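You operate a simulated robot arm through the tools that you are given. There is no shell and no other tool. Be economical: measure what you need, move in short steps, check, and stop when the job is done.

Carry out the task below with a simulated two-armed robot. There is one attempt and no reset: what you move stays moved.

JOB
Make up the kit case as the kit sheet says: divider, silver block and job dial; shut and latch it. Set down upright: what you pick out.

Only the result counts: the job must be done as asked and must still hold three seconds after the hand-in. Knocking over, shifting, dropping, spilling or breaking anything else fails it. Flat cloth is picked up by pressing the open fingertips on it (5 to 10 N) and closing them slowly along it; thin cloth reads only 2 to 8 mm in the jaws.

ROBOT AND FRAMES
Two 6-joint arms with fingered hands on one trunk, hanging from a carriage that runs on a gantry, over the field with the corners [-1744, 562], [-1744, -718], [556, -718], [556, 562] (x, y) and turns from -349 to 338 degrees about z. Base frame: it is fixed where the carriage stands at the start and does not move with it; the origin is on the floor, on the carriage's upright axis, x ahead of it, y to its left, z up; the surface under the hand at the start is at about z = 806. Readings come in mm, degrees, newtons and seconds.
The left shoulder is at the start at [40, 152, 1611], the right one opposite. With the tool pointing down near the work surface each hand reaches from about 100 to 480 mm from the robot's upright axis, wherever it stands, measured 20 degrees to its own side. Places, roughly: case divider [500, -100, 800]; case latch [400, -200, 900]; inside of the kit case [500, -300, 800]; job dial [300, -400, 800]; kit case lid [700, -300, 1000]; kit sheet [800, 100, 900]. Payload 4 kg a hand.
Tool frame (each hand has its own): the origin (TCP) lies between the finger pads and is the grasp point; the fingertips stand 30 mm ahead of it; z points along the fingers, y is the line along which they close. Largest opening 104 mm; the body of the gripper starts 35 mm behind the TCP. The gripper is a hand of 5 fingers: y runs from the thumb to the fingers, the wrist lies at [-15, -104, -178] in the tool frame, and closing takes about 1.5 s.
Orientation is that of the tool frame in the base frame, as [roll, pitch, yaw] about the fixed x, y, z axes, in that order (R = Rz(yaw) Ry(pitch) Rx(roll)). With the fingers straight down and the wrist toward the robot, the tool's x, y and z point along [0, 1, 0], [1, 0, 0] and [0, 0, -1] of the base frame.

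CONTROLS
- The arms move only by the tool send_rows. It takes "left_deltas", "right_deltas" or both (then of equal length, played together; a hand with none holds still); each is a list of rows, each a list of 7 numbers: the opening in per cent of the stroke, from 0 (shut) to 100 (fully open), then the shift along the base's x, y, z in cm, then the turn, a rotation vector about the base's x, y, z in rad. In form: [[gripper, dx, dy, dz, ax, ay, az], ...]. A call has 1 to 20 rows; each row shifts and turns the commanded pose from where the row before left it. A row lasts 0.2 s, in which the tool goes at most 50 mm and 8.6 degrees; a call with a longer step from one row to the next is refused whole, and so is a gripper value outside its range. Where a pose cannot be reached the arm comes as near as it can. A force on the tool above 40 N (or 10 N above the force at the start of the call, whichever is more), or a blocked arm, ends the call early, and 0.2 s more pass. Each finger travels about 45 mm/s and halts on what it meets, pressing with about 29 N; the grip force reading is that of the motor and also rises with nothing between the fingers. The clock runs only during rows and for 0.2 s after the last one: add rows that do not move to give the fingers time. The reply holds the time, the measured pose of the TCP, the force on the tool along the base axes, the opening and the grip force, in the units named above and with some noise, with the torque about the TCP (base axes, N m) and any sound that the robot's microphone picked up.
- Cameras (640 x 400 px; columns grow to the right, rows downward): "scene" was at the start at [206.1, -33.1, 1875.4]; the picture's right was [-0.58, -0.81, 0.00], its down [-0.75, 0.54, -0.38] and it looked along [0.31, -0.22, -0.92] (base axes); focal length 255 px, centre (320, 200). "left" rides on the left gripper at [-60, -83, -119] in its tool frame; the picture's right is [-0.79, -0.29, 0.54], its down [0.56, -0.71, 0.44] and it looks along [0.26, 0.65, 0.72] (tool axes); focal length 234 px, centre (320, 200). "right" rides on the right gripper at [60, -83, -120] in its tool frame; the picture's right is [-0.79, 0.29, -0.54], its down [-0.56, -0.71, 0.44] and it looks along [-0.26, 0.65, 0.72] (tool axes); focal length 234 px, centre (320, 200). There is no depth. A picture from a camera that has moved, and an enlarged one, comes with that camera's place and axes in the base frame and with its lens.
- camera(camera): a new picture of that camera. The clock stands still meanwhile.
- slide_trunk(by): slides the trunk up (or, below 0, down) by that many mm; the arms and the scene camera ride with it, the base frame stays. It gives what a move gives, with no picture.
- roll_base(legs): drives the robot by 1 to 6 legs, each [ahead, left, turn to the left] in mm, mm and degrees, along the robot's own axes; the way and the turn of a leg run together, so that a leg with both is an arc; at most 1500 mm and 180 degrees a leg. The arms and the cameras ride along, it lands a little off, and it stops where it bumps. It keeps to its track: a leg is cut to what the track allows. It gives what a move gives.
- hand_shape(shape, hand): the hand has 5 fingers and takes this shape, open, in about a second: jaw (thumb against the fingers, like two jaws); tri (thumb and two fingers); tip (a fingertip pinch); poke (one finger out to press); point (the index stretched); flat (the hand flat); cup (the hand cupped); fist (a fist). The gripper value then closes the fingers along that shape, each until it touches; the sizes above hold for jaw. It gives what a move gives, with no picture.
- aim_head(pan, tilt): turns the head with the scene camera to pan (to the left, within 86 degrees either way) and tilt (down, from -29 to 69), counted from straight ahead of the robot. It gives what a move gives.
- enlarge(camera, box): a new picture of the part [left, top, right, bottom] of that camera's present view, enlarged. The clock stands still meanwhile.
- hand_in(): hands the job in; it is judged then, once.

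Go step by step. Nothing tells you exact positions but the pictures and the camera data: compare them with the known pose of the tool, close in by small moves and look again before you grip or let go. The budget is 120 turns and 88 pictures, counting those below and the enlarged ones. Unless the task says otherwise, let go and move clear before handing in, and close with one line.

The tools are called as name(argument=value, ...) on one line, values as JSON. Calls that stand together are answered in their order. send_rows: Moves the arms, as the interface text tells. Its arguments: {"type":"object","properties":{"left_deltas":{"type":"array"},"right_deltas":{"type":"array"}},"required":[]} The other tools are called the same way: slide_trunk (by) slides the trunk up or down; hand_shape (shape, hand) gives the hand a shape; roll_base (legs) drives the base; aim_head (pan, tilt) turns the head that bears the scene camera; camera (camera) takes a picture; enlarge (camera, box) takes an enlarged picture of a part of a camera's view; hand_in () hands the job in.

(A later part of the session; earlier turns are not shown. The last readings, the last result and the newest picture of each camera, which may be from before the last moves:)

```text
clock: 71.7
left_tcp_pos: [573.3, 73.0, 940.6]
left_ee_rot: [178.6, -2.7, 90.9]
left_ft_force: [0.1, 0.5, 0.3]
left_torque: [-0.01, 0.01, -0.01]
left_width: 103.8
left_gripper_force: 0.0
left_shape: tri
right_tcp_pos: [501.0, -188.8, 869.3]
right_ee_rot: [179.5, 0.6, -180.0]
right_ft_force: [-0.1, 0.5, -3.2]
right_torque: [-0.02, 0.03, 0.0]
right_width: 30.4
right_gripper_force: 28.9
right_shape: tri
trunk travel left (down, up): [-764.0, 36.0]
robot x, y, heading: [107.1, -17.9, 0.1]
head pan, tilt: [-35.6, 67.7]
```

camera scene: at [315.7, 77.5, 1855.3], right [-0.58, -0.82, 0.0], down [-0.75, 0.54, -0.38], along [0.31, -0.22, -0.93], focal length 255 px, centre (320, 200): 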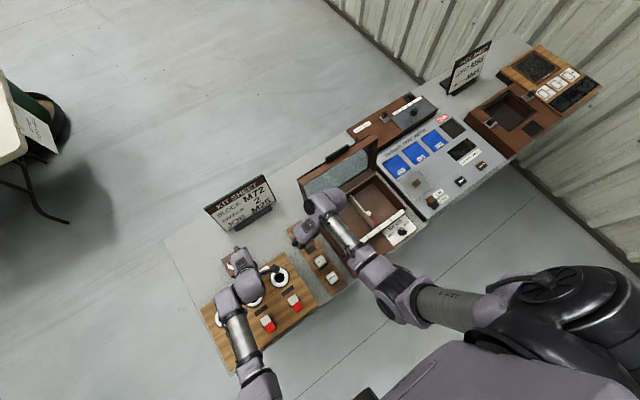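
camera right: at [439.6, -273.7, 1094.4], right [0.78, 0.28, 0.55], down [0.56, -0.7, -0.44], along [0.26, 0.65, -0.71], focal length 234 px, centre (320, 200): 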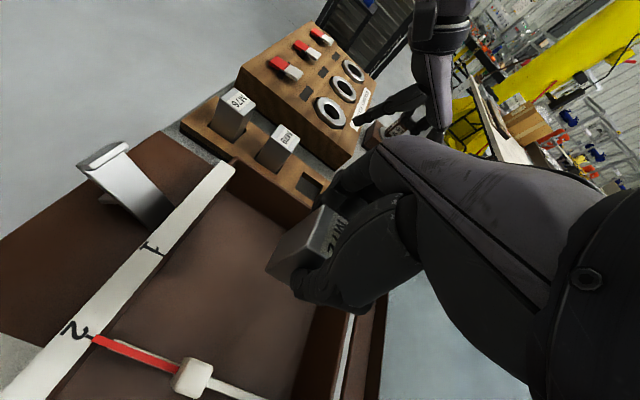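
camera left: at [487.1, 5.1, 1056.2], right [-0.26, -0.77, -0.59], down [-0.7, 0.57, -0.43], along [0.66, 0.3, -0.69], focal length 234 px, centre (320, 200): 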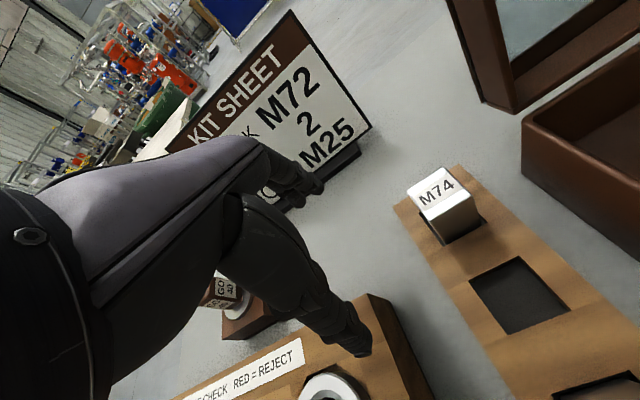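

send_rows(right_deltas=[[20, 0, 0, -0.2, 0, 0, 0], [20, 0, 0, 0, 0, 0, 0]])

send_rows(right_deltas=[[20, 0, 0, -0.2, 0, 0, 0], [20, 0, 0, 0, 0, 0, 0]])

enlarge(camera="right", box=[220, 190, 340, 300])

```text
clock: 72.3
left_tcp_pos: [572.9, 72.1, 939.9]
left_ee_rot: [178.5, -2.6, 90.9]
left_ft_force: [-0.6, 0.5, 0.2]
left_torque: [0.02, 0.0, -0.01]
left_width: 104.0
left_gripper_force: 0.1
left_shape: tri
right_tcp_pos: [500.5, -189.5, 866.1]
right_ee_rot: [179.5, 0.6, -180.0]
right_ft_force: [-0.3, 0.4, -2.4]
right_torque: [0.0, -0.06, -0.02]
right_width: 30.2
right_gripper_force: 29.6
right_shape: tri
trunk travel left (down, up): [-764.0, 36.0]
robot x, y, heading: [108.3, -17.2, 0.1]
head pan, tilt: [-35.6, 67.7]
```

```text
clock: 72.9
left_tcp_pos: [572.9, 71.2, 941.2]
left_ee_rot: [178.5, -2.6, 90.9]
left_ft_force: [0.5, -0.1, 0.4]
left_torque: [0.01, 0.0, -0.02]
left_width: 103.9
left_gripper_force: 0.1
left_shape: tri
right_tcp_pos: [500.5, -188.8, 864.6]
right_ee_rot: [179.5, 0.6, 180.0]
right_ft_force: [0.2, -0.3, -1.6]
right_torque: [-0.01, 0.01, -0.05]
right_width: 30.3
right_gripper_force: 29.1
right_shape: tri
trunk travel left (down, up): [-764.0, 36.0]
robot x, y, heading: [108.4, -18.7, 0.2]
head pan, tilt: [-35.6, 67.7]
```

```text
3.64 times, centred on (280, 245) of right
camera zoom: at [439.5, -274.5, 984.7], right [0.78, 0.28, 0.55], down [0.56, -0.7, -0.44], along [0.26, 0.65, -0.71], focal length 852 px, centre (466, 36)
```

zoom: 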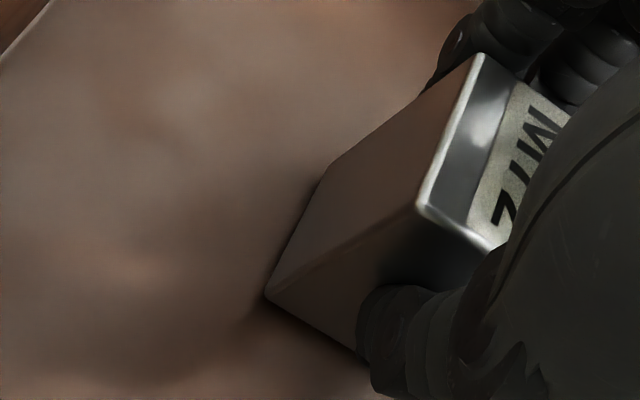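

send_rows(right_deltas=[[20, 0, 0, -0.15, 0, 0, 0], [20, 0, 0, 0, 0, 0, 0]])

send_rows(right_deltas=[[20, 0, 0, -0.15, 0, 0, 0], [20, 0, 0, 0, 0, 0, 0]])

send_rows(right_deltas=[[20, 0, 0, -0.15, 0, 0, 0], [20, 0, 0, 0, 0, 0, 0]])

```text
clock: 73.5
left_tcp_pos: [572.8, 72.2, 940.8]
left_ee_rot: [178.6, -2.7, 90.9]
left_ft_force: [-0.7, 0.1, -0.3]
left_torque: [-0.02, 0.02, 0.0]
left_width: 103.8
left_gripper_force: 0.2
left_shape: tri
right_tcp_pos: [499.9, -189.0, 864.2]
right_ee_rot: [179.5, 0.6, -180.0]
right_ft_force: [-0.3, 0.0, -2.7]
right_torque: [-0.03, -0.01, -0.01]
right_width: 30.5
right_gripper_force: 29.0
right_shape: tri
trunk travel left (down, up): [-764.0, 36.0]
robot x, y, heading: [108.3, -21.5, 0.0]
head pan, tilt: [-35.6, 67.7]
```

```text
clock: 74.1
left_tcp_pos: [573.1, 72.4, 941.5]
left_ee_rot: [178.6, -2.8, 90.9]
left_ft_force: [-0.4, 0.7, 0.3]
left_torque: [0.04, -0.04, -0.01]
left_width: 103.8
left_gripper_force: 0.0
left_shape: tri
right_tcp_pos: [501.3, -189.3, 863.6]
right_ee_rot: [179.5, 0.6, -180.0]
right_ft_force: [0.7, -1.0, -1.3]
right_torque: [-0.01, 0.0, -0.03]
right_width: 30.4
right_gripper_force: 29.3
right_shape: tri
trunk travel left (down, up): [-764.0, 36.0]
robot x, y, heading: [110.6, -19.1, 0.2]
head pan, tilt: [-35.6, 67.7]
```

```text
clock: 74.7
left_tcp_pos: [574.3, 71.7, 942.1]
left_ee_rot: [178.6, -2.7, 90.9]
left_ft_force: [-0.8, -0.2, -0.4]
left_torque: [-0.05, -0.01, -0.01]
left_width: 103.9
left_gripper_force: 0.1
left_shape: tri
right_tcp_pos: [500.8, -188.0, 861.9]
right_ee_rot: [179.6, 0.6, -179.9]
right_ft_force: [-1.2, 1.0, 14.9]
right_torque: [0.01, 0.07, 0.01]
right_width: 31.1
right_gripper_force: 28.6
right_shape: tri
trunk travel left (down, up): [-764.0, 36.0]
robot x, y, heading: [109.1, -22.1, -0.0]
head pan, tilt: [-35.6, 67.7]
```

Contact at z≈862 (+15 N). I release slowly and lift.

send_rows(right_deltas=[[30, 0, 0, 0.1, 0, 0, 0], [40, 0, 0, 0, 0, 0, 0], [55, 0, 0, 0, 0, 0, 0], [65, 0, 0, 0, 0, 0, 0], [65, 0, 0, 0, 0, 0, 0], [65, 0, 0, 1, 0, 0, 0], [65, 0, 0, 2, 0, 0, 0], [65, 0, 0, 3, 0, 0, 0], [65, 0, 0, 4, 0, 0, 0], [65, 0, 0, 3, 0, 0, 0], [65, -2, -4, 0, 0, 0, 0], [65, -2, -4, 0, 0, 0, 0], [65, -2, -4, 0, 0, 0, 0], [65, 0, -4, 0, 0, 0, 0], [65, 0, 0, 0, 0, 0, 0]])

camera(camera="scene")

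camera(camera="right")

```text
clock: 77.9
left_tcp_pos: [574.1, 72.3, 941.1]
left_ee_rot: [178.6, -2.7, 90.8]
left_ft_force: [0.2, 0.1, -0.3]
left_torque: [0.0, 0.03, 0.02]
left_width: 103.7
left_gripper_force: 0.0
left_shape: tri
right_tcp_pos: [440.1, -347.8, 994.3]
right_ee_rot: [179.5, 0.5, -180.0]
right_ft_force: [-0.7, -0.1, 0.4]
right_torque: [0.0, -0.02, 0.0]
right_width: 67.5
right_gripper_force: 0.1
right_shape: tri
trunk travel left (down, up): [-764.0, 36.0]
robot x, y, heading: [113.2, -16.4, 0.2]
head pan, tilt: [-35.6, 67.7]
```

```text
33 pictures are left
camera scene: at [316.2, -51.4, 1855.4], right [-0.58, -0.82, 0.0], down [-0.75, 0.54, -0.38], along [0.31, -0.22, -0.92], focal length 255 px, centre (320, 200)
```

scene: 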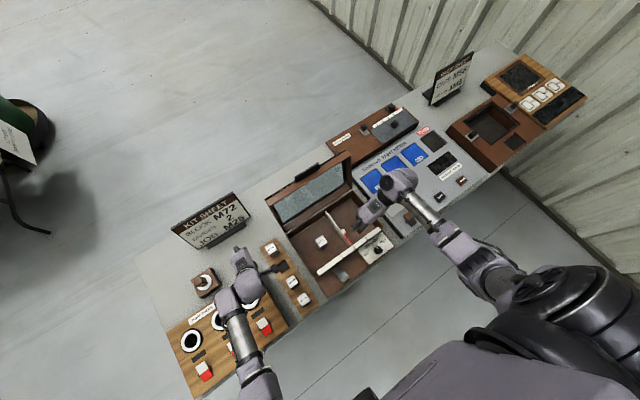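

```text
32 pictures are left
camera right: at [378.5, -432.5, 1113.6], right [0.78, 0.28, 0.55], down [0.56, -0.7, -0.44], along [0.26, 0.65, -0.71], focal length 234 px, centre (320, 200)
```

right: 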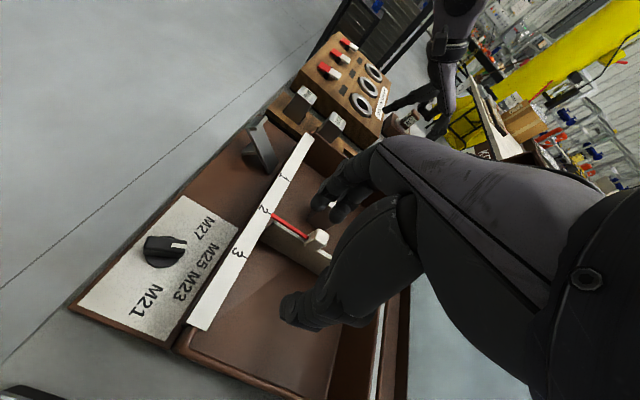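

Block M72 stands in the case. Next, the lid: its tab is near [678,-257,1093], leaning back about 20°. I raise the right hand, turn it back to yaw 90, shape jaw and drive ahead to get behind the lid.

send_rows(right_deltas=[[65, 1, 0.8, 3.5, 0, 0, -0.1428], [65, 1, 0.8, 3.5, 0, 0, -0.1428], [65, 1.4, 0.8, 3, 0, 0, -0.1428], [65, 1.5, 0.8, 3, 0, 0, -0.1428], [65, 1.5, 0.8, 3, 0, 0, -0.1428], [65, 1.5, 0.8, 2, 0, 0, -0.1428], [65, 1.5, 0.8, 2, 0, 0, -0.1428], [65, 1.6, 0.8, 0, 0, 0, -0.1428], [65, 1.6, 0.8, 0, 0, 0, -0.1428], [65, 1.6, 0.8, 0, 0, 0, -0.1428], [65, 1.6, 0.8, 0, 0, 0, -0.1428], [65, 0, 0, 0, 0, 0, 0]])

hand_shape(hand="right", shape="jaw")

roll_base(legs=[[60, 0, 0]])

camera(camera="scene")

```text
clock: 80.5
left_tcp_pos: [573.7, 72.2, 940.3]
left_ee_rot: [178.6, -2.6, 90.8]
left_ft_force: [0.2, 0.1, 0.7]
left_torque: [-0.03, 0.03, -0.03]
left_width: 104.2
left_gripper_force: 0.0
left_shape: tri
right_tcp_pos: [599.4, -261.5, 1190.2]
right_ee_rot: [179.6, 0.7, 90.0]
right_ft_force: [0.4, -0.3, -0.8]
right_torque: [0.03, -0.01, -0.01]
right_width: 67.5
right_gripper_force: 0.1
right_shape: tri
trunk travel left (down, up): [-764.0, 36.0]
robot x, y, heading: [107.8, -20.5, 0.2]
head pan, tilt: [-35.6, 67.7]
```

```text
clock: 81.4
left_tcp_pos: [573.9, 72.5, 940.3]
left_ee_rot: [178.7, -2.6, 90.9]
left_ft_force: [-0.2, 0.6, 1.1]
left_torque: [0.02, 0.0, 0.0]
left_width: 104.1
left_gripper_force: 0.1
left_shape: tri
right_tcp_pos: [599.4, -261.0, 1190.6]
right_ee_rot: [179.5, 0.6, 90.0]
right_ft_force: [0.1, 0.1, -0.5]
right_torque: [0.0, 0.0, -0.01]
right_width: 103.8
right_gripper_force: 0.0
right_shape: jaw
trunk travel left (down, up): [-764.0, 36.0]
robot x, y, heading: [110.5, -21.7, 0.4]
head pan, tilt: [-35.6, 67.7]
```

```text
clock: 82.3
left_tcp_pos: [634.0, 72.0, 941.2]
left_ee_rot: [178.6, -2.7, 90.9]
left_ft_force: [0.1, -0.3, 0.3]
left_torque: [0.04, 0.02, 0.02]
left_width: 104.0
left_gripper_force: 0.0
left_shape: tri
right_tcp_pos: [658.7, -261.4, 1190.3]
right_ee_rot: [179.5, 0.7, 89.9]
right_ft_force: [0.3, -0.2, -0.6]
right_torque: [0.0, 0.02, 0.03]
right_width: 103.9
right_gripper_force: 0.0
right_shape: jaw
trunk travel left (down, up): [-764.0, 36.0]
robot x, y, heading: [170.5, -19.7, 0.3]
head pan, tilt: [-35.6, 67.7]
```

```text
31 pictures are left
camera scene: at [376.0, -51.3, 1855.4], right [-0.58, -0.81, 0.0], down [-0.75, 0.54, -0.38], along [0.31, -0.22, -0.92], focal length 255 px, centre (320, 200)
```

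scene: 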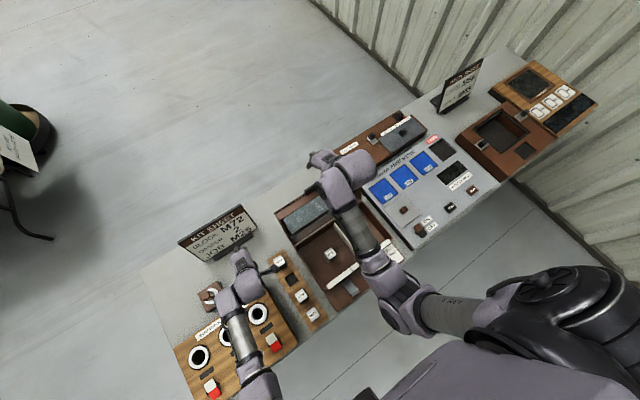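

Go over the lid's top, close the fingers, and come down behind it.

send_rows(right_deltas=[[60, 3, 0, 0, 0, 0, 0], [30, 3, 0, 0, 0, 0, 0], [5, 3, 0, 0, 0, 0, 0], [0, 0, 0, 0, 0, 0, 0], [0, 0, 0, 0, 0, 0, 0], [0, 0, 0, 0, 0, 0, 0], [0, 0, 0, 0, 0, 0, 0]])

camera(camera="scene")

camera(camera="left")

```text
clock: 83.9
left_tcp_pos: [633.5, 71.5, 940.2]
left_ee_rot: [178.6, -2.7, 90.9]
left_ft_force: [-0.2, -0.5, 0.3]
left_torque: [0.01, 0.02, 0.01]
left_width: 103.8
left_gripper_force: 0.0
left_shape: tri
right_tcp_pos: [746.5, -260.4, 1188.1]
right_ee_rot: [179.6, 0.6, 90.0]
right_ft_force: [-0.2, 0.3, 0.0]
right_torque: [-0.03, -0.02, 0.04]
right_width: 0.0
right_gripper_force: 20.7
right_shape: jaw
trunk travel left (down, up): [-764.0, 36.0]
robot x, y, heading: [172.3, -20.6, 0.2]
head pan, tilt: [-35.6, 67.7]
```

```text
30 pictures are left
camera scene: at [375.8, -51.3, 1855.4], right [-0.58, -0.81, 0.0], down [-0.75, 0.54, -0.38], along [0.31, -0.22, -0.92], focal length 255 px, centre (320, 200)
```

scene: 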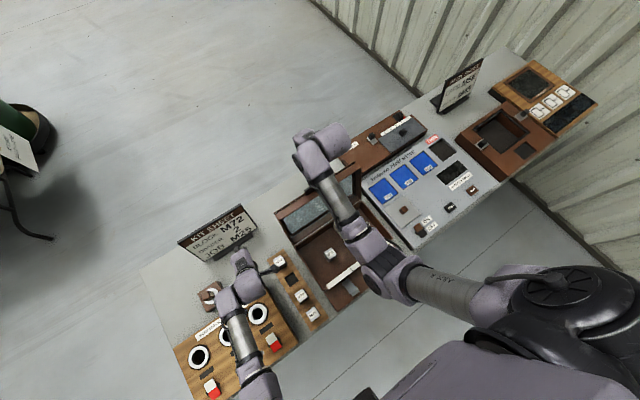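

```text
29 pictures are left
camera left: at [546.9, 5.1, 1056.3], right [-0.26, -0.77, -0.59], down [-0.7, 0.57, -0.43], along [0.66, 0.3, -0.69], focal length 234 px, centre (320, 200)
```

left: 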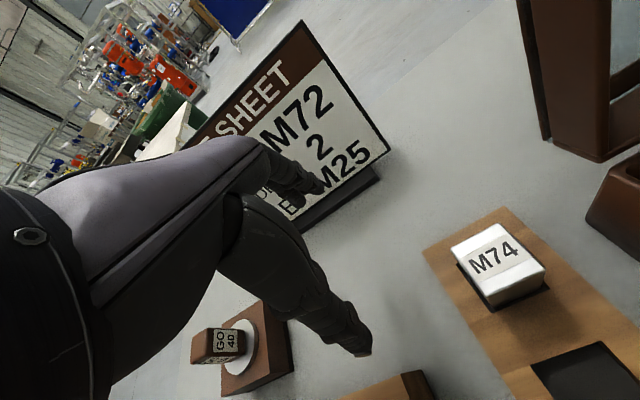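

Descend behind the lid.

send_rows(right_deltas=[[0, 0, 0, -2.5, 0, 0, 0], [0, 0, 0, -2.5, 0, 0, 0], [0, 0, 0, -2.5, 0, 0, 0], [0, 0, 0, -2.5, 0, 0, 0], [0, 0, 0, 0, 0, 0, 0]])

camera(camera="scene")

```text
clock: 85.1
left_tcp_pos: [632.9, 71.7, 940.4]
left_ee_rot: [178.6, -2.7, 90.8]
left_ft_force: [0.4, -0.1, 0.1]
left_torque: [0.0, -0.04, -0.02]
left_width: 103.8
left_gripper_force: 0.0
left_shape: tri
right_tcp_pos: [748.0, -261.4, 1088.4]
right_ee_rot: [179.5, 0.6, 89.9]
right_ft_force: [-0.2, 0.6, -0.3]
right_torque: [-0.01, 0.03, -0.01]
right_width: 0.0
right_gripper_force: 28.9
right_shape: jaw
trunk travel left (down, up): [-764.0, 36.0]
robot x, y, heading: [166.4, -19.5, 0.5]
head pan, tilt: [-35.6, 67.7]
```

```text
28 pictures are left
camera scene: at [375.8, -51.3, 1855.4], right [-0.58, -0.81, 0.0], down [-0.75, 0.54, -0.38], along [0.31, -0.22, -0.92], focal length 255 px, centre (320, 200)
```

scene: 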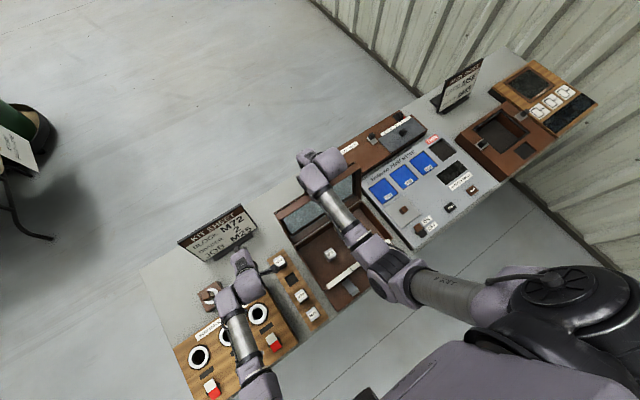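

Behind the lid without contact. Pull toward -x and watch the force.

send_rows(right_deltas=[[0, -1.5, 0, 0, 0, 0, 0], [0, -1.5, 0, 0, 0, 0, 0], [0, -1.5, 0, 0, 0, 0, 0], [0, -1.5, 0, 0, 0, 0, 0], [0, 0, 0, 0, 0, 0, 0]])

enlarge(camera="scene", box=[240, 130, 400, 300])

```text
clock: 86.3
left_tcp_pos: [633.3, 71.8, 940.6]
left_ee_rot: [178.5, -2.7, 90.7]
left_ft_force: [-0.4, -0.5, -0.5]
left_torque: [0.0, 0.0, 0.0]
left_width: 103.9
left_gripper_force: 0.0
left_shape: tri
right_tcp_pos: [687.2, -261.6, 1089.9]
right_ee_rot: [179.5, 0.5, 89.9]
right_ft_force: [1.4, 0.0, 1.4]
right_torque: [-0.01, 0.06, 0.02]
right_width: 0.0
right_gripper_force: 29.3
right_shape: jaw
trunk travel left (down, up): [-764.0, 36.0]
robot x, y, heading: [169.2, -17.0, 0.0]
head pan, tilt: [-35.6, 67.7]
```

```text
2.35 times, centred on (320, 215) of scene
camera zoom: at [375.9, -51.3, 1855.4], right [-0.58, -0.81, 0.0], down [-0.75, 0.54, -0.38], along [0.31, -0.22, -0.92], focal length 600 px, centre (320, 165)
```

zoom: 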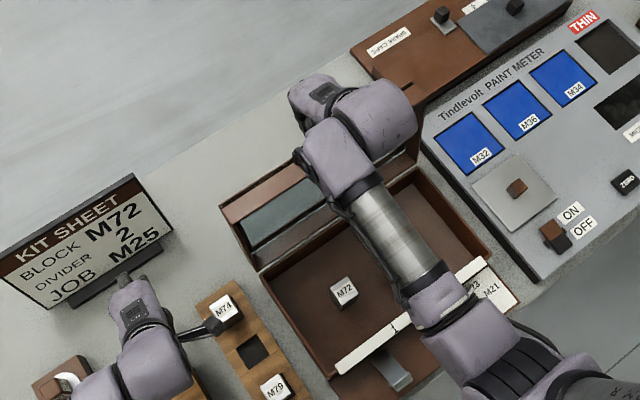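

Light contact; the lid moves easily. Continue slowly.

send_rows(right_deltas=[[0, -1.5, 0, 0, 0, 0, 0], [0, -1.5, 0, 0, 0, 0, 0], [0, -1.5, 0, 0, 0, 0, 0], [0, 0, 0, 0, 0, 0, 0]])

enlarge(camera="scene", box=[240, 130, 400, 300])

```text
clock: 87.3
left_tcp_pos: [633.7, 73.2, 939.9]
left_ee_rot: [178.6, -2.7, 90.7]
left_ft_force: [-1.7, -0.5, -0.1]
left_torque: [-0.01, -0.01, -0.01]
left_width: 103.8
left_gripper_force: 0.0
left_shape: tri
right_tcp_pos: [642.6, -259.9, 1089.2]
right_ee_rot: [179.7, 0.6, 89.9]
right_ft_force: [0.3, 0.1, 0.0]
right_torque: [0.0, -0.02, -0.02]
right_width: 0.0
right_gripper_force: 28.9
right_shape: jaw
trunk travel left (down, up): [-764.0, 36.0]
robot x, y, heading: [166.2, -17.5, -0.1]
head pan, tilt: [-35.6, 67.7]
```

```text
2.35 times, centred on (320, 215) of scene
camera zoom: at [375.8, -51.3, 1855.2], right [-0.58, -0.81, 0.0], down [-0.75, 0.54, -0.38], along [0.31, -0.22, -0.92], focal length 600 px, centre (320, 165)
```

zoom: 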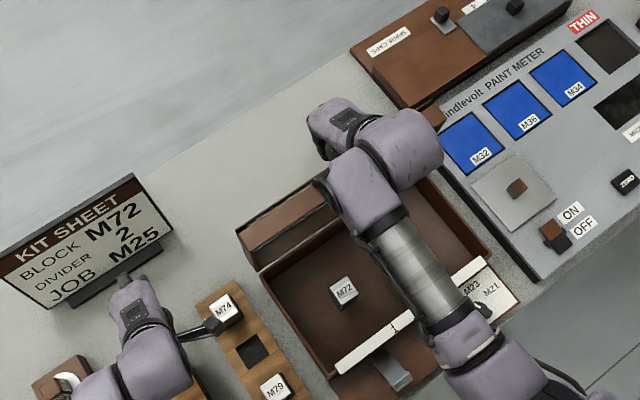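

The lid is near vertical and stays where put. Continue along its arc.

send_rows(right_deltas=[[0, -1.5, 0, -0.2, 0, 0, 0], [0, -1.5, 0, -0.2, 0, 0, 0], [0, -1.5, 0, -0.2, 0, 0, 0], [0, -1.5, 0, 0, 0, 0, 0], [0, -1.5, 0, 0, 0, 0, 0], [0, -1.5, 0, 0, 0, 0, 0], [0, 0, 0, 0, 0, 0, 0]])

enlarge(camera="scene", box=[240, 130, 400, 300])

```text
clock: 88.9
left_tcp_pos: [633.2, 71.5, 940.8]
left_ee_rot: [178.5, -2.7, 90.7]
left_ft_force: [0.4, 0.7, 0.0]
left_torque: [0.02, 0.02, -0.01]
left_width: 104.0
left_gripper_force: 0.0
left_shape: tri
right_tcp_pos: [552.0, -261.0, 1083.1]
right_ee_rot: [179.7, 0.5, 90.1]
right_ft_force: [0.2, -0.5, -1.2]
right_torque: [-0.01, -0.03, 0.01]
right_width: 0.0
right_gripper_force: 28.7
right_shape: jaw
trunk travel left (down, up): [-764.0, 36.0]
robot x, y, heading: [170.4, -20.2, 0.1]
head pan, tilt: [-35.6, 67.7]
```

```text
2.35 times, centred on (320, 215) of scene
camera zoom: at [375.8, -51.3, 1855.3], right [-0.58, -0.81, 0.0], down [-0.75, 0.54, -0.38], along [0.31, -0.22, -0.92], focal length 600 px, centre (320, 165)
```

zoom: 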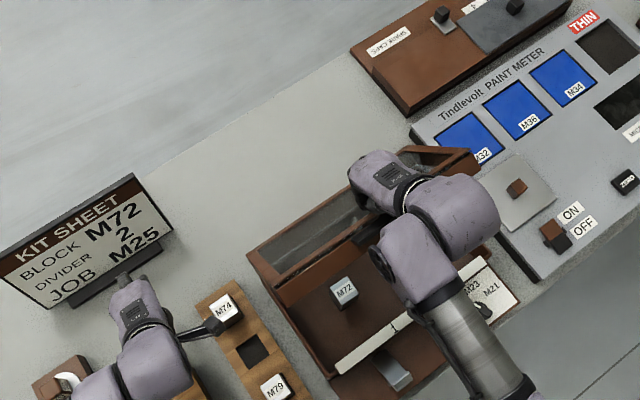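

The lid holds at ~110°. Continue to about 150°.

send_rows(right_deltas=[[0, -1.5, 0, -0.7, 0, 0, 0], [0, -1.5, 0, -0.8, 0, 0, 0], [0, -1.5, 0, -0.9, 0, 0, 0], [0, -1.5, 0, -0.9, 0, 0, 0], [0, -1.5, 0, -0.9, 0, 0, 0], [0, -1.5, 0, -1, 0, 0, 0], [0, 0, 0, 0, 0, 0, 0]])

enlarge(camera="scene", box=[240, 130, 400, 300])

```text
clock: 90.5
left_tcp_pos: [632.9, 72.6, 941.1]
left_ee_rot: [178.6, -2.7, 90.9]
left_ft_force: [-0.1, -0.3, -0.5]
left_torque: [-0.04, 0.01, 0.03]
left_width: 104.0
left_gripper_force: 0.1
left_shape: tri
right_tcp_pos: [462.3, -261.4, 1032.9]
right_ee_rot: [179.6, 0.6, 90.0]
right_ft_force: [-0.2, -0.5, -0.1]
right_torque: [0.0, 0.0, 0.0]
right_width: 0.0
right_gripper_force: 28.9
right_shape: jaw
trunk travel left (down, up): [-764.0, 36.0]
robot x, y, heading: [171.8, -18.6, -0.1]
head pan, tilt: [-35.6, 67.7]
```

```text
2.35 times, centred on (320, 215) of scene
camera zoom: at [375.8, -51.3, 1855.3], right [-0.58, -0.81, 0.0], down [-0.75, 0.54, -0.38], along [0.31, -0.22, -0.92], focal length 600 px, centre (320, 165)
```

zoom: 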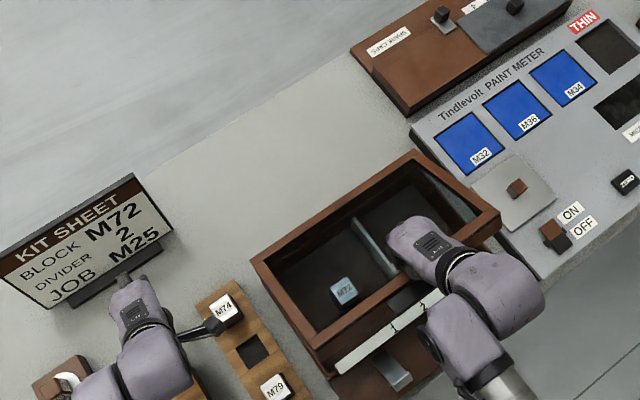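

The lid (with a window) is nearly down. I lift, back the base off 90 mm so the arm isn't folded, and look at the front edge.

send_rows(right_deltas=[[0, 0, 0, 3, 0, 0, 0], [0, 2, 0, 2, 0, 0, 0], [0, 2, 0, 0, 0, 0, 0], [0, 0, 0, 0, 0, 0, 0]])

roll_base(legs=[[-130, 0, 0]])

camera(camera="right")

camera(camera="scene")

```text
clock: 91.5
left_tcp_pos: [633.0, 72.3, 940.6]
left_ee_rot: [178.6, -2.6, 90.9]
left_ft_force: [0.2, 0.5, 0.8]
left_torque: [0.01, -0.01, 0.01]
left_width: 104.0
left_gripper_force: 0.1
left_shape: tri
right_tcp_pos: [502.9, -259.3, 1082.0]
right_ee_rot: [179.5, 0.6, 89.9]
right_ft_force: [0.1, 0.3, 0.1]
right_torque: [0.0, 0.02, 0.01]
right_width: 0.0
right_gripper_force: 28.4
right_shape: jaw
trunk travel left (down, up): [-764.0, 36.0]
robot x, y, heading: [170.6, -18.1, 0.1]
head pan, tilt: [-35.6, 67.7]
```

```text
clock: 92.8
left_tcp_pos: [504.0, 71.7, 940.4]
left_ee_rot: [178.6, -2.6, 90.9]
left_ft_force: [-0.3, -0.1, -0.1]
left_torque: [-0.03, 0.0, -0.02]
left_width: 104.1
left_gripper_force: 0.1
left_shape: tri
right_tcp_pos: [371.7, -261.6, 1081.9]
right_ee_rot: [179.4, 0.6, 90.1]
right_ft_force: [-0.2, 0.4, -0.2]
right_torque: [-0.01, 0.01, 0.0]
right_width: 0.0
right_gripper_force: 29.1
right_shape: jaw
trunk travel left (down, up): [-764.0, 36.0]
robot x, y, heading: [40.5, -19.7, 0.2]
head pan, tilt: [-35.6, 67.7]
```

```text
23 pictures are left
camera right: at [288.3, -199.6, 1200.4], right [0.29, -0.78, 0.55], down [-0.7, -0.56, -0.44], along [0.65, -0.26, -0.71], focal length 234 px, centre (320, 200)
```

right: 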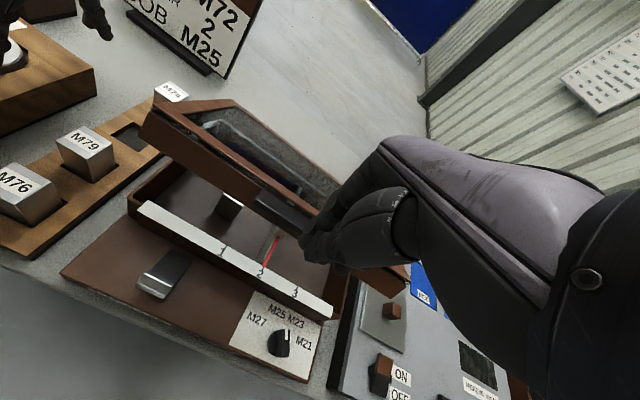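

```text
22 pictures are left
camera scene: at [245.9, -51.5, 1855.3], right [-0.58, -0.82, 0.0], down [-0.75, 0.54, -0.38], along [0.31, -0.22, -0.93], focal length 255 px, centre (320, 200)
```

scene: 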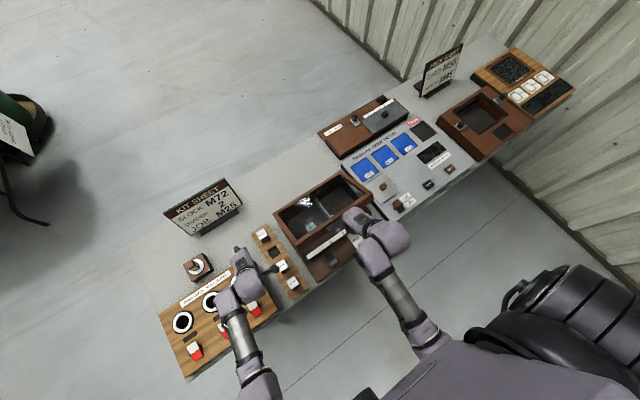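

The lid stands ~37° open. I place the fingertips on its front frame and press it down along the arc.

send_rows(right_deltas=[[0, 4, 0, 1, 0, 0, 0], [0, 4, 0, 0, 0, 0, 0], [0, 1, 0, -2, 0, 0, 0], [0, 0, 0, -2, 0, 0, 0], [0, -1, 0, -2, 0, 0, 0], [0, -1, 0, -2, 0, 0, 0], [0, -1, 0, -2, 0, 0, 0], [0, 0, 0, 0, 0, 0, 0]])

camera(camera="right")

```text
clock: 94.6
left_tcp_pos: [503.2, 72.1, 940.8]
left_ee_rot: [178.5, -2.7, 90.9]
left_ft_force: [-0.4, 0.6, -0.2]
left_torque: [-0.01, -0.01, 0.02]
left_width: 103.8
left_gripper_force: 0.1
left_shape: tri
right_tcp_pos: [435.6, -260.3, 992.1]
right_ee_rot: [179.5, 0.6, 90.0]
right_ft_force: [0.5, -0.9, -0.8]
right_torque: [-0.01, 0.01, -0.01]
right_width: 0.0
right_gripper_force: 28.6
right_shape: jaw
trunk travel left (down, up): [-764.0, 36.0]
robot x, y, heading: [38.3, -21.1, -0.0]
head pan, tilt: [-35.6, 67.7]
```

```text
21 pictures are left
camera right: at [349.4, -199.9, 1110.7], right [0.29, -0.78, 0.55], down [-0.7, -0.56, -0.44], along [0.65, -0.26, -0.71], focal length 234 px, centre (320, 200)
```

right: 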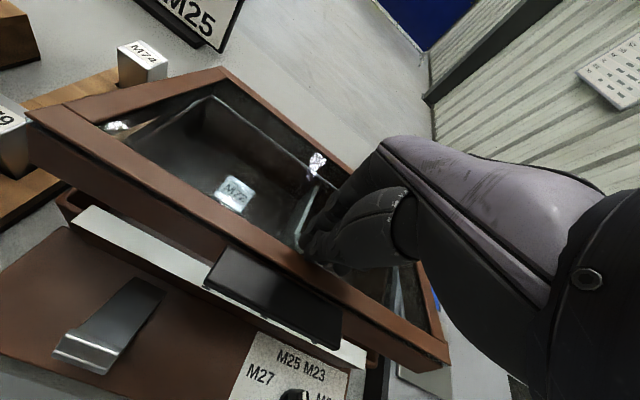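

Going well. Press on down gently, moving slightly toward the front frame.

send_rows(right_deltas=[[0, -0.6, 0, -1.2, 0, 0, 0], [0, -0.6, 0, -1.2, 0, 0, 0], [0, -0.5, 0, -1, 0, 0, 0], [0, -0.3, 0, -0.8, 0, 0, 0], [0, 0, 0, -0.5, 0, 0, 0], [0, 0, 0, -0.4, 0, 0, 0], [0, 0, 0, -0.4, 0, 0, 0], [0, 0, 0, -0.3, 0, 0, 0], [0, 0, 0, 0, 0, 0, 0]])

camera(camera="right")

```text
clock: 96.0
left_tcp_pos: [503.4, 71.1, 940.7]
left_ee_rot: [178.6, -2.6, 90.8]
left_ft_force: [-0.2, -0.1, 0.9]
left_torque: [0.0, 0.04, 0.0]
left_width: 104.0
left_gripper_force: 0.0
left_shape: tri
right_tcp_pos: [417.3, -261.3, 945.7]
right_ee_rot: [178.8, 0.6, 90.0]
right_ft_force: [-5.3, 0.8, 15.8]
right_torque: [0.02, 0.19, -0.01]
right_width: 0.0
right_gripper_force: 29.1
right_shape: jaw
trunk travel left (down, up): [-764.0, 36.0]
robot x, y, heading: [42.1, -21.6, 0.1]
head pan, tilt: [-35.6, 67.7]
stopped in row 7 (right hand): the force on the tool passed its limit at 46 N (the readings are from after the stop); the commanded pose is now the measured one
```

```text
20 pictures are left
camera right: at [331.1, -200.4, 1063.3], right [0.28, -0.78, 0.56], down [-0.7, -0.56, -0.44], along [0.66, -0.26, -0.7], focal length 234 px, centre (320, 200)
```

right: 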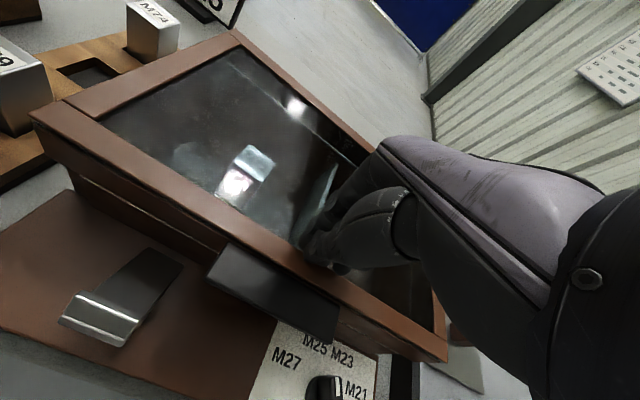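

Closed against a firm stop. I lift the hand away and inspect lid seam and latch.

send_rows(right_deltas=[[0, 0, 0, 3, 0, 0, 0], [0, -3, -3, 2, 0, 0, 0], [0, -3, -3, 0, 0, 0, 0], [0, -2, -3, -1, 0, 0, 0], [0, 0, -1, 0, 0, 0, 0]])

camera(camera="right")

enlarge(camera="scene", box=[260, 170, 400, 290])

```text
clock: 97.2
left_tcp_pos: [502.6, 71.8, 939.5]
left_ee_rot: [178.6, -2.7, 90.9]
left_ft_force: [0.4, 0.4, 0.5]
left_torque: [0.0, -0.03, 0.01]
left_width: 104.2
left_gripper_force: 0.0
left_shape: tri
right_tcp_pos: [336.1, -361.6, 983.9]
right_ee_rot: [179.0, 0.6, 90.0]
right_ft_force: [-0.3, -0.9, 0.4]
right_torque: [-0.03, 0.04, 0.04]
right_width: 0.0
right_gripper_force: 29.3
right_shape: jaw
trunk travel left (down, up): [-764.0, 36.0]
robot x, y, heading: [38.6, -14.8, 0.1]
head pan, tilt: [-35.6, 67.7]
```

```text
19 pictures are left
camera right: at [249.9, -299.6, 1102.4], right [0.28, -0.78, 0.56], down [-0.7, -0.56, -0.44], along [0.66, -0.26, -0.7], focal length 234 px, centre (320, 200)
```

right: 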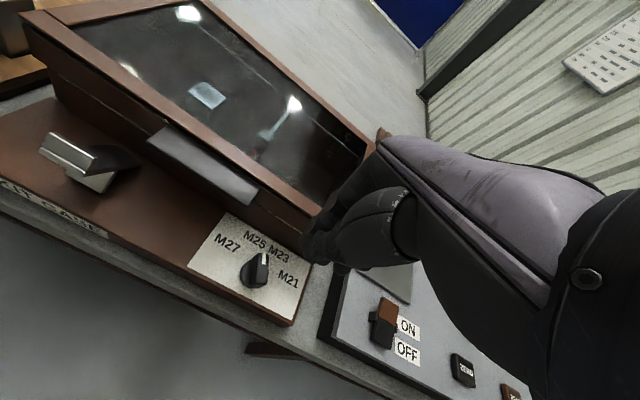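

```text
3.33 times, centred on (330, 230) of scene
camera zoom: at [245.8, -51.5, 1855.4], right [-0.58, -0.82, 0.0], down [-0.75, 0.54, -0.38], along [0.31, -0.22, -0.92], focal length 850 px, centre (287, 100)
```

zoom: 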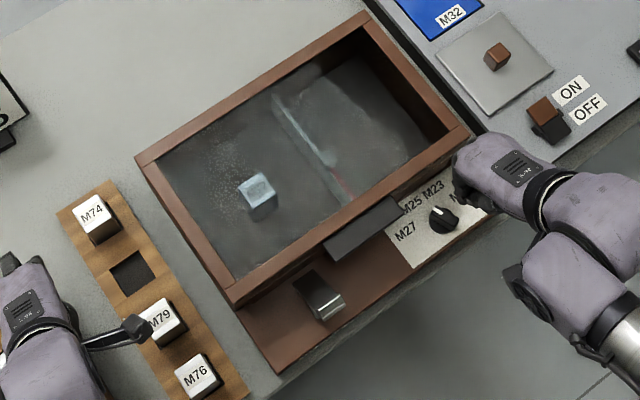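

enlarge(camera="right", box=[20, 100, 220, 230])

enlarge(camera="right", box=[180, 200, 320, 310])

```text
3.08 times, centred on (120, 165) of right
camera zoom: at [249.9, -299.6, 1102.4], right [0.28, -0.78, 0.56], down [-0.7, -0.56, -0.44], along [0.66, -0.26, -0.7], focal length 720 px, centre (935, 308)
```

zoom: 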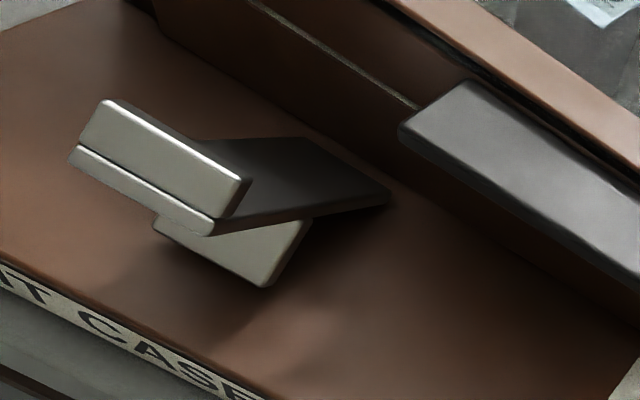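

```text
3.64 times, centred on (250, 255) of right
camera zoom: at [249.9, -299.6, 1102.4], right [0.28, -0.78, 0.56], down [-0.7, -0.56, -0.44], along [0.66, -0.26, -0.7], focal length 852 px, centre (574, 0)
```

zoom: 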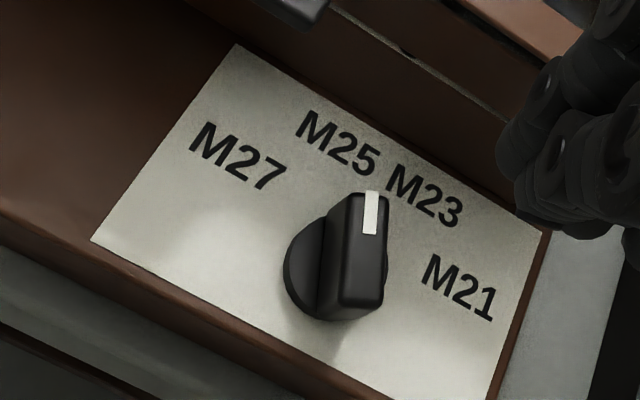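

Lid closed, dial at M25. The latch lever (y≈-150…-192, root near the case wall, raised head at x≈345, z≈860) seems to swing up onto the lid front. I place the closed fingers in front of its head.

send_rows(right_deltas=[[0, -1, 4.6, 0, 0, 0, 0], [0, -1, 4.8, 0, 0, 0, 0], [0, -1, 4.8, 0, 0, 0, 0], [0, -1, 4.7, 0, 0, 0, 0], [0, 0, 0, -3.5, 0, 0, 0], [0, 0, 0, -3.5, 0, 0, 0], [0, 0, 0, -2.5, 0, 0, 0], [0, 0, 0, 0, 0, 0, 0]])

camera(camera="right")

enlarge(camera="scene", box=[280, 220, 400, 320])

```text
clock: 98.3
left_tcp_pos: [502.2, 71.4, 940.0]
left_ee_rot: [178.6, -2.6, 91.0]
left_ft_force: [-0.2, -0.5, 0.0]
left_torque: [0.01, 0.03, -0.01]
left_width: 103.8
left_gripper_force: 0.0
left_shape: tri
right_tcp_pos: [301.9, -244.1, 973.0]
right_ee_rot: [178.4, 9.3, 95.7]
right_ft_force: [0.4, -0.9, 0.3]
right_torque: [-0.03, -0.02, 0.01]
right_width: 0.0
right_gripper_force: 28.6
right_shape: jaw
trunk travel left (down, up): [-764.0, 36.0]
robot x, y, heading: [41.4, -17.2, 0.5]
head pan, tilt: [-35.6, 67.7]
stopped in row 5 (right hand): the arm was blocked; the commanded pose is now the measured one
```

```text
15 pictures are left
camera right: at [208.3, -175.4, 1080.8], right [0.34, -0.66, 0.67], down [-0.63, -0.69, -0.36], along [0.7, -0.3, -0.65], focal length 234 px, centre (320, 200)
```

right: 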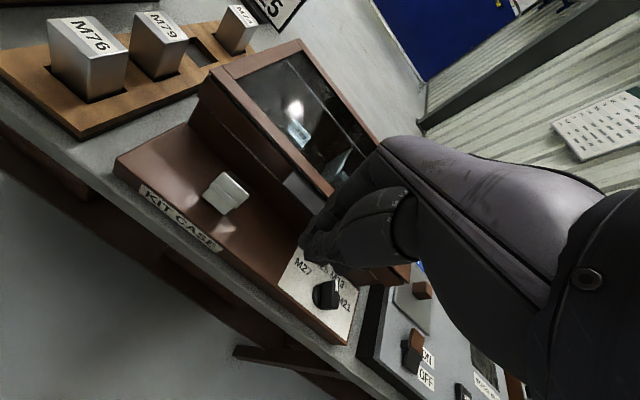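

```text
4.00 times, centred on (340, 270) of scene
camera zoom: at [245.8, -51.8, 1855.4], right [-0.58, -0.82, 0.0], down [-0.75, 0.54, -0.38], along [0.31, -0.22, -0.92], focal length 1019 px, centre (240, -80)
```

zoom: 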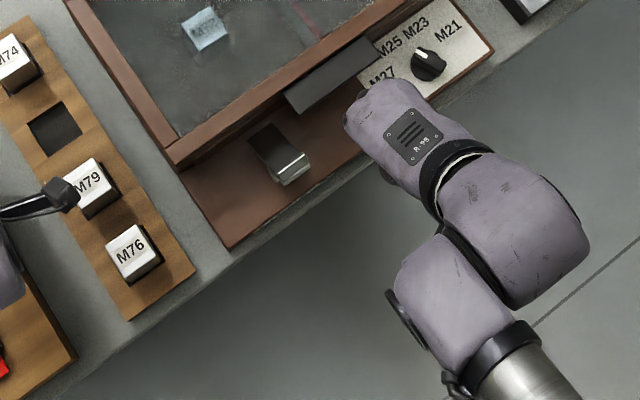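

The arm folds up again at this spot. I raise the trunk 25 mm (to keep the left hand clear), back the base off 120 mm, and come at the latch with a straighter arm.

slide_trunk(by=25)

roll_base(legs=[[-120, 0, 0]])

send_rows(right_deltas=[[0, 2, 2, 0, 0.079, 0.022, -0.05], [0, 2, 2, 0, 0.079, 0.022, -0.05], [0, 2, 2, 0, 0, 0, 0], [0, 2, 1.2, 0, 0, 0, 0], [0, 2, 0, 0, 0, 0, 0], [0, 1.5, 0, -2, 0, 0, 0], [0, 0, 0, -3, 0, 0, 0], [0, 0, 0, 0, 0, 0, 0]])

```text
clock: 99.1
left_tcp_pos: [502.7, 71.5, 966.0]
left_ee_rot: [178.7, -2.6, 90.9]
left_ft_force: [0.0, -0.6, 0.3]
left_torque: [-0.01, 0.0, 0.0]
left_width: 103.8
left_gripper_force: 0.0
left_shape: tri
right_tcp_pos: [302.8, -243.3, 998.8]
right_ee_rot: [178.3, 9.2, 95.7]
right_ft_force: [0.4, -0.6, -0.4]
right_torque: [-0.02, 0.01, 0.03]
right_width: 0.3
right_gripper_force: 28.7
right_shape: jaw
trunk travel left (down, up): [-789.0, 11.0]
robot x, y, heading: [37.4, -19.9, 0.0]
head pan, tilt: [-35.6, 67.7]
```

```text
clock: 100.3
left_tcp_pos: [383.2, 71.4, 966.6]
left_ee_rot: [178.6, -2.6, 90.8]
left_ft_force: [0.8, 0.9, -0.2]
left_torque: [0.01, -0.02, -0.02]
left_width: 103.9
left_gripper_force: 0.1
left_shape: tri
right_tcp_pos: [183.0, -243.7, 998.8]
right_ee_rot: [178.4, 9.1, 95.8]
right_ft_force: [-0.3, 0.6, 1.1]
right_torque: [-0.02, 0.0, 0.05]
right_width: 0.0
right_gripper_force: 29.1
right_shape: jaw
trunk travel left (down, up): [-789.0, 11.0]
robot x, y, heading: [-83.1, -22.8, 0.2]
head pan, tilt: [-35.6, 67.7]
```

```text
clock: 102.1
left_tcp_pos: [383.6, 71.2, 965.8]
left_ee_rot: [178.6, -2.7, 90.9]
left_ft_force: [0.4, 0.6, -0.4]
left_torque: [-0.01, 0.0, 0.0]
left_width: 103.7
left_gripper_force: 0.0
left_shape: tri
right_tcp_pos: [290.4, -190.0, 943.4]
right_ee_rot: [-179.1, 1.6, 90.6]
right_ft_force: [-0.4, -0.2, -0.2]
right_torque: [-0.03, -0.01, -0.02]
right_width: 0.1
right_gripper_force: 29.6
right_shape: jaw
trunk travel left (down, up): [-789.0, 11.0]
robot x, y, heading: [-76.6, -21.4, 0.1]
head pan, tilt: [-35.6, 67.7]
```

Now down to z≈878 at y≈-174, just in front of the head.

send_rows(right_deltas=[[0, 0, 1.6, -2.5, 0, 0, 0], [0, 0, 0, -2.5, 0, 0, 0], [0, 0, 0, -1.5, 0, 0, 0], [0, 0, 0, 0, 0, 0, 0]])

camera(camera="right")

```text
clock: 103.1
left_tcp_pos: [381.9, 71.6, 965.8]
left_ee_rot: [178.6, -2.8, 90.9]
left_ft_force: [0.0, -0.1, 0.1]
left_torque: [0.01, -0.01, 0.01]
left_width: 104.1
left_gripper_force: 0.0
left_shape: tri
right_tcp_pos: [297.9, -154.0, 884.1]
right_ee_rot: [-179.5, -0.1, 90.3]
right_ft_force: [-4.6, 1.9, 4.4]
right_torque: [-0.04, -0.08, 0.01]
right_width: 0.0
right_gripper_force: 28.9
right_shape: jaw
trunk travel left (down, up): [-789.0, 11.0]
robot x, y, heading: [-81.5, -19.4, 0.3]
head pan, tilt: [-35.6, 67.7]
```

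```text
13 pictures are left
camera right: at [215.0, -95.1, 1005.0], right [0.3, -0.79, 0.54], down [-0.71, -0.56, -0.43], along [0.64, -0.25, -0.72], focal length 234 px, centre (320, 200)
```

right: 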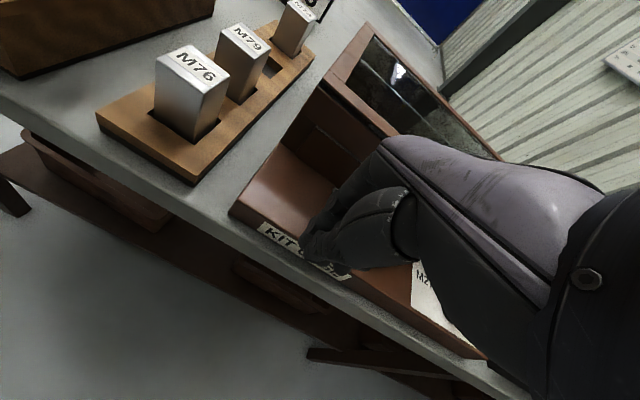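

In light contact with the latch head. I push forward and up along its arc.

send_rows(right_deltas=[[0, 0, -0.5, 0, 0, 0, 0], [0, 0.6, -0.5, 0.2, 0, 0, 0], [0, 0.6, 0, 0.3, 0, 0, 0], [0, 0.6, 0, 0.3, 0, 0, 0], [0, 0.6, 0, 0.3, 0, 0, 0], [0, 0, 0, 0, 0, 0, 0]])

enlarge(camera="scene", box=[270, 180, 390, 280])

```text
clock: 104.1
left_tcp_pos: [378.2, 71.5, 965.2]
left_ee_rot: [178.6, -2.6, 90.8]
left_ft_force: [-0.6, -0.2, 0.0]
left_torque: [0.02, 0.02, 0.02]
left_width: 104.0
left_gripper_force: 0.1
left_shape: tri
right_tcp_pos: [305.5, -164.3, 887.9]
right_ee_rot: [-178.8, -0.1, 90.3]
right_ft_force: [-23.1, 1.7, 19.8]
right_torque: [-0.22, -0.5, -0.18]
right_width: 0.2
right_gripper_force: 29.0
right_shape: jaw
trunk travel left (down, up): [-789.0, 11.0]
robot x, y, heading: [-83.1, -15.4, -0.2]
head pan, tilt: [-35.6, 67.7]
stopped in row 5 (right hand): the force on the tool passed its limit at 44 N (the readings are from after the stop); the commanded pose is now the measured one
```

```text
4.00 times, centred on (330, 230) of scene
camera zoom: at [124.4, -52.3, 1879.9], right [-0.58, -0.82, 0.0], down [-0.76, 0.54, -0.38], along [0.31, -0.22, -0.93], focal length 1019 px, centre (280, 80)
```

zoom: 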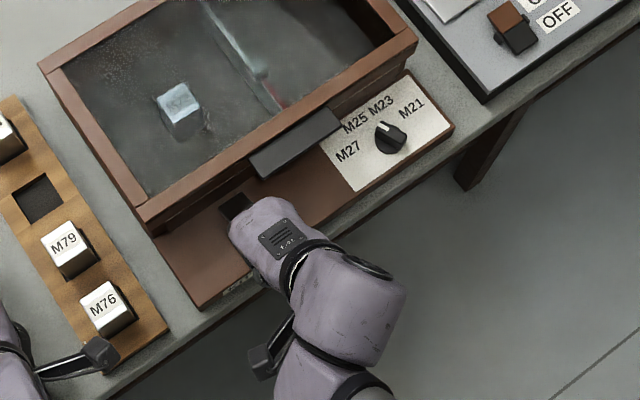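

The push met the lever head end-on (no torque): the lever stands at ~45°, head centre ≈[338,-177,884]. I'll pinch the head from its sides instead and swing it up and forward: retreat, turn to yaw 180, tip shape.

send_rows(right_deltas=[[0, -2, 0, 0, 0, 0, 0], [0, -2, 0, 3, 0, 0, 0], [0, 0, 0, 4, 0, 0, 0], [0, 0, 0, 4, 0, 0, 0], [0, 0, 0, 0, 0, 0, 0]])

roll_base(legs=[[55, 30, 0]])

hand_shape(hand="right", shape="tip")

send_rows(right_deltas=[[80, 0, 0, 0, 0, 0, 0.14], [80, 0.5, 0, 0, 0, 0, 0.14], [80, 0.5, 0, 0, 0, 0, 0.14], [80, 0.5, 0, 0, 0, 0, 0.14], [80, 0.5, 0, 0, 0, 0, 0.14], [80, 0.5, 0, 0, 0, 0, 0.14], [80, 0, 0, 0, 0, 0, 0.14], [80, 0, 0, 0, 0, 0, 0.14], [80, 0, 0, 0, 0, 0, 0.14], [80, 0, 0, 0, 0, 0, 0.14], [80, 0, 0, 0, 0, 0, 0.16], [80, 0, 0, 0, 0, 0, 0]])

```text
clock: 105.5
left_tcp_pos: [383.5, 70.9, 965.9]
left_ee_rot: [178.6, -2.5, 90.8]
left_ft_force: [-0.2, -0.1, 0.7]
left_torque: [0.03, 0.05, 0.0]
left_width: 103.8
left_gripper_force: 0.2
left_shape: tri
right_tcp_pos: [282.5, -225.2, 1002.3]
right_ee_rot: [179.8, 6.8, 92.4]
right_ft_force: [0.3, 0.0, 0.7]
right_torque: [0.0, 0.01, -0.02]
right_width: 0.0
right_gripper_force: 28.8
right_shape: jaw
trunk travel left (down, up): [-789.0, 11.0]
robot x, y, heading: [-83.2, -19.9, 0.4]
head pan, tilt: [-35.6, 67.7]
stopped in row 5 (right hand): the arm was blocked; the commanded pose is now the measured one
```

```text
clock: 106.5
left_tcp_pos: [438.4, 101.8, 965.9]
left_ee_rot: [178.6, -2.6, 91.0]
left_ft_force: [0.0, -0.5, 0.0]
left_torque: [0.0, -0.02, -0.02]
left_width: 103.7
left_gripper_force: 0.1
left_shape: tri
right_tcp_pos: [336.6, -195.1, 1001.1]
right_ee_rot: [179.8, 6.7, 92.4]
right_ft_force: [0.4, -0.1, -0.8]
right_torque: [-0.04, 0.0, 0.0]
right_width: 0.1
right_gripper_force: 29.2
right_shape: jaw
trunk travel left (down, up): [-789.0, 11.0]
robot x, y, heading: [-27.6, 10.1, 0.5]
head pan, tilt: [-35.6, 67.7]
```

```text
clock: 107.4
left_tcp_pos: [436.9, 101.9, 966.4]
left_ee_rot: [178.7, -2.6, 90.9]
left_ft_force: [0.8, -0.4, 0.2]
left_torque: [-0.01, 0.03, 0.02]
left_width: 103.9
left_gripper_force: 0.0
left_shape: tri
right_tcp_pos: [337.9, -195.3, 1002.0]
right_ee_rot: [179.8, 6.7, 92.5]
right_ft_force: [0.9, -0.6, 0.3]
right_torque: [-0.03, 0.01, 0.01]
right_width: 103.6
right_gripper_force: 0.0
right_shape: tip
trunk travel left (down, up): [-789.0, 11.0]
robot x, y, heading: [-25.5, 13.0, 0.4]
head pan, tilt: [-35.6, 67.7]
```

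```text
refused: row 11 steps farther than a row can; nothing moved
```

send_rows(right_deltas=[[80, 0.5, 0.5, 0, 0.117, 0, 0], [80, 0, 0.5, 0, 0, 0, 0.139], [80, 0, 0.5, 0, 0, 0, 0.139], [80, 0, 0.3, 0, 0, 0, 0.139], [80, 0, 0, 0, 0, 0, 0.139], [80, 0, 0, 0, 0, 0, 0.139], [80, 0, 0, 0, 0, 0, 0.139], [80, 0, 0, 0, 0, 0, 0.139], [80, 0, 0, 0, 0, 0, 0.139], [80, 0, 0, 0, 0, 0, 0.139], [80, 0, 0, 0, 0, 0, 0.139], [80, 0, 0, -2, 0, 0, 0.137], [80, 0, 0, -2, 0, 0, 0], [80, 0, 0, 0, 0, 0, 0]])

camera(camera="right")

```text
clock: 110.4
left_tcp_pos: [436.3, 101.8, 966.4]
left_ee_rot: [178.6, -2.6, 90.8]
left_ft_force: [-0.4, 0.0, 0.1]
left_torque: [0.0, -0.04, 0.01]
left_width: 103.9
left_gripper_force: 0.0
left_shape: tri
right_tcp_pos: [342.1, -175.8, 962.2]
right_ee_rot: [179.5, 0.0, 179.9]
right_ft_force: [0.9, -0.1, 0.5]
right_torque: [0.0, -0.01, -0.03]
right_width: 83.3
right_gripper_force: 0.1
right_shape: tip
trunk travel left (down, up): [-789.0, 11.0]
robot x, y, heading: [-27.6, 10.1, 0.2]
head pan, tilt: [-35.6, 67.7]
```

```text
11 pictures are left
camera right: at [281.2, -260.8, 1080.9], right [0.79, 0.28, 0.55], down [0.56, -0.7, -0.44], along [0.26, 0.65, -0.71], focal length 234 px, centre (320, 200)
```

right: 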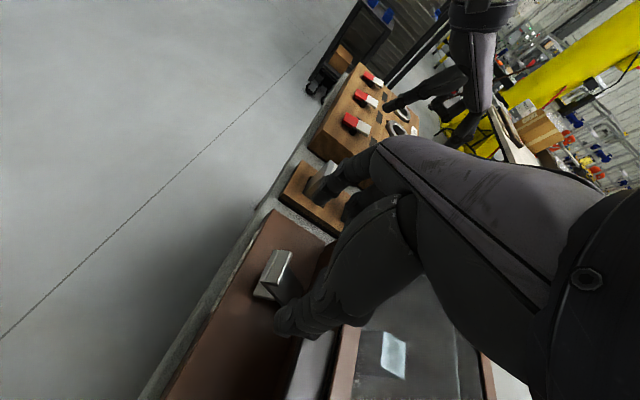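

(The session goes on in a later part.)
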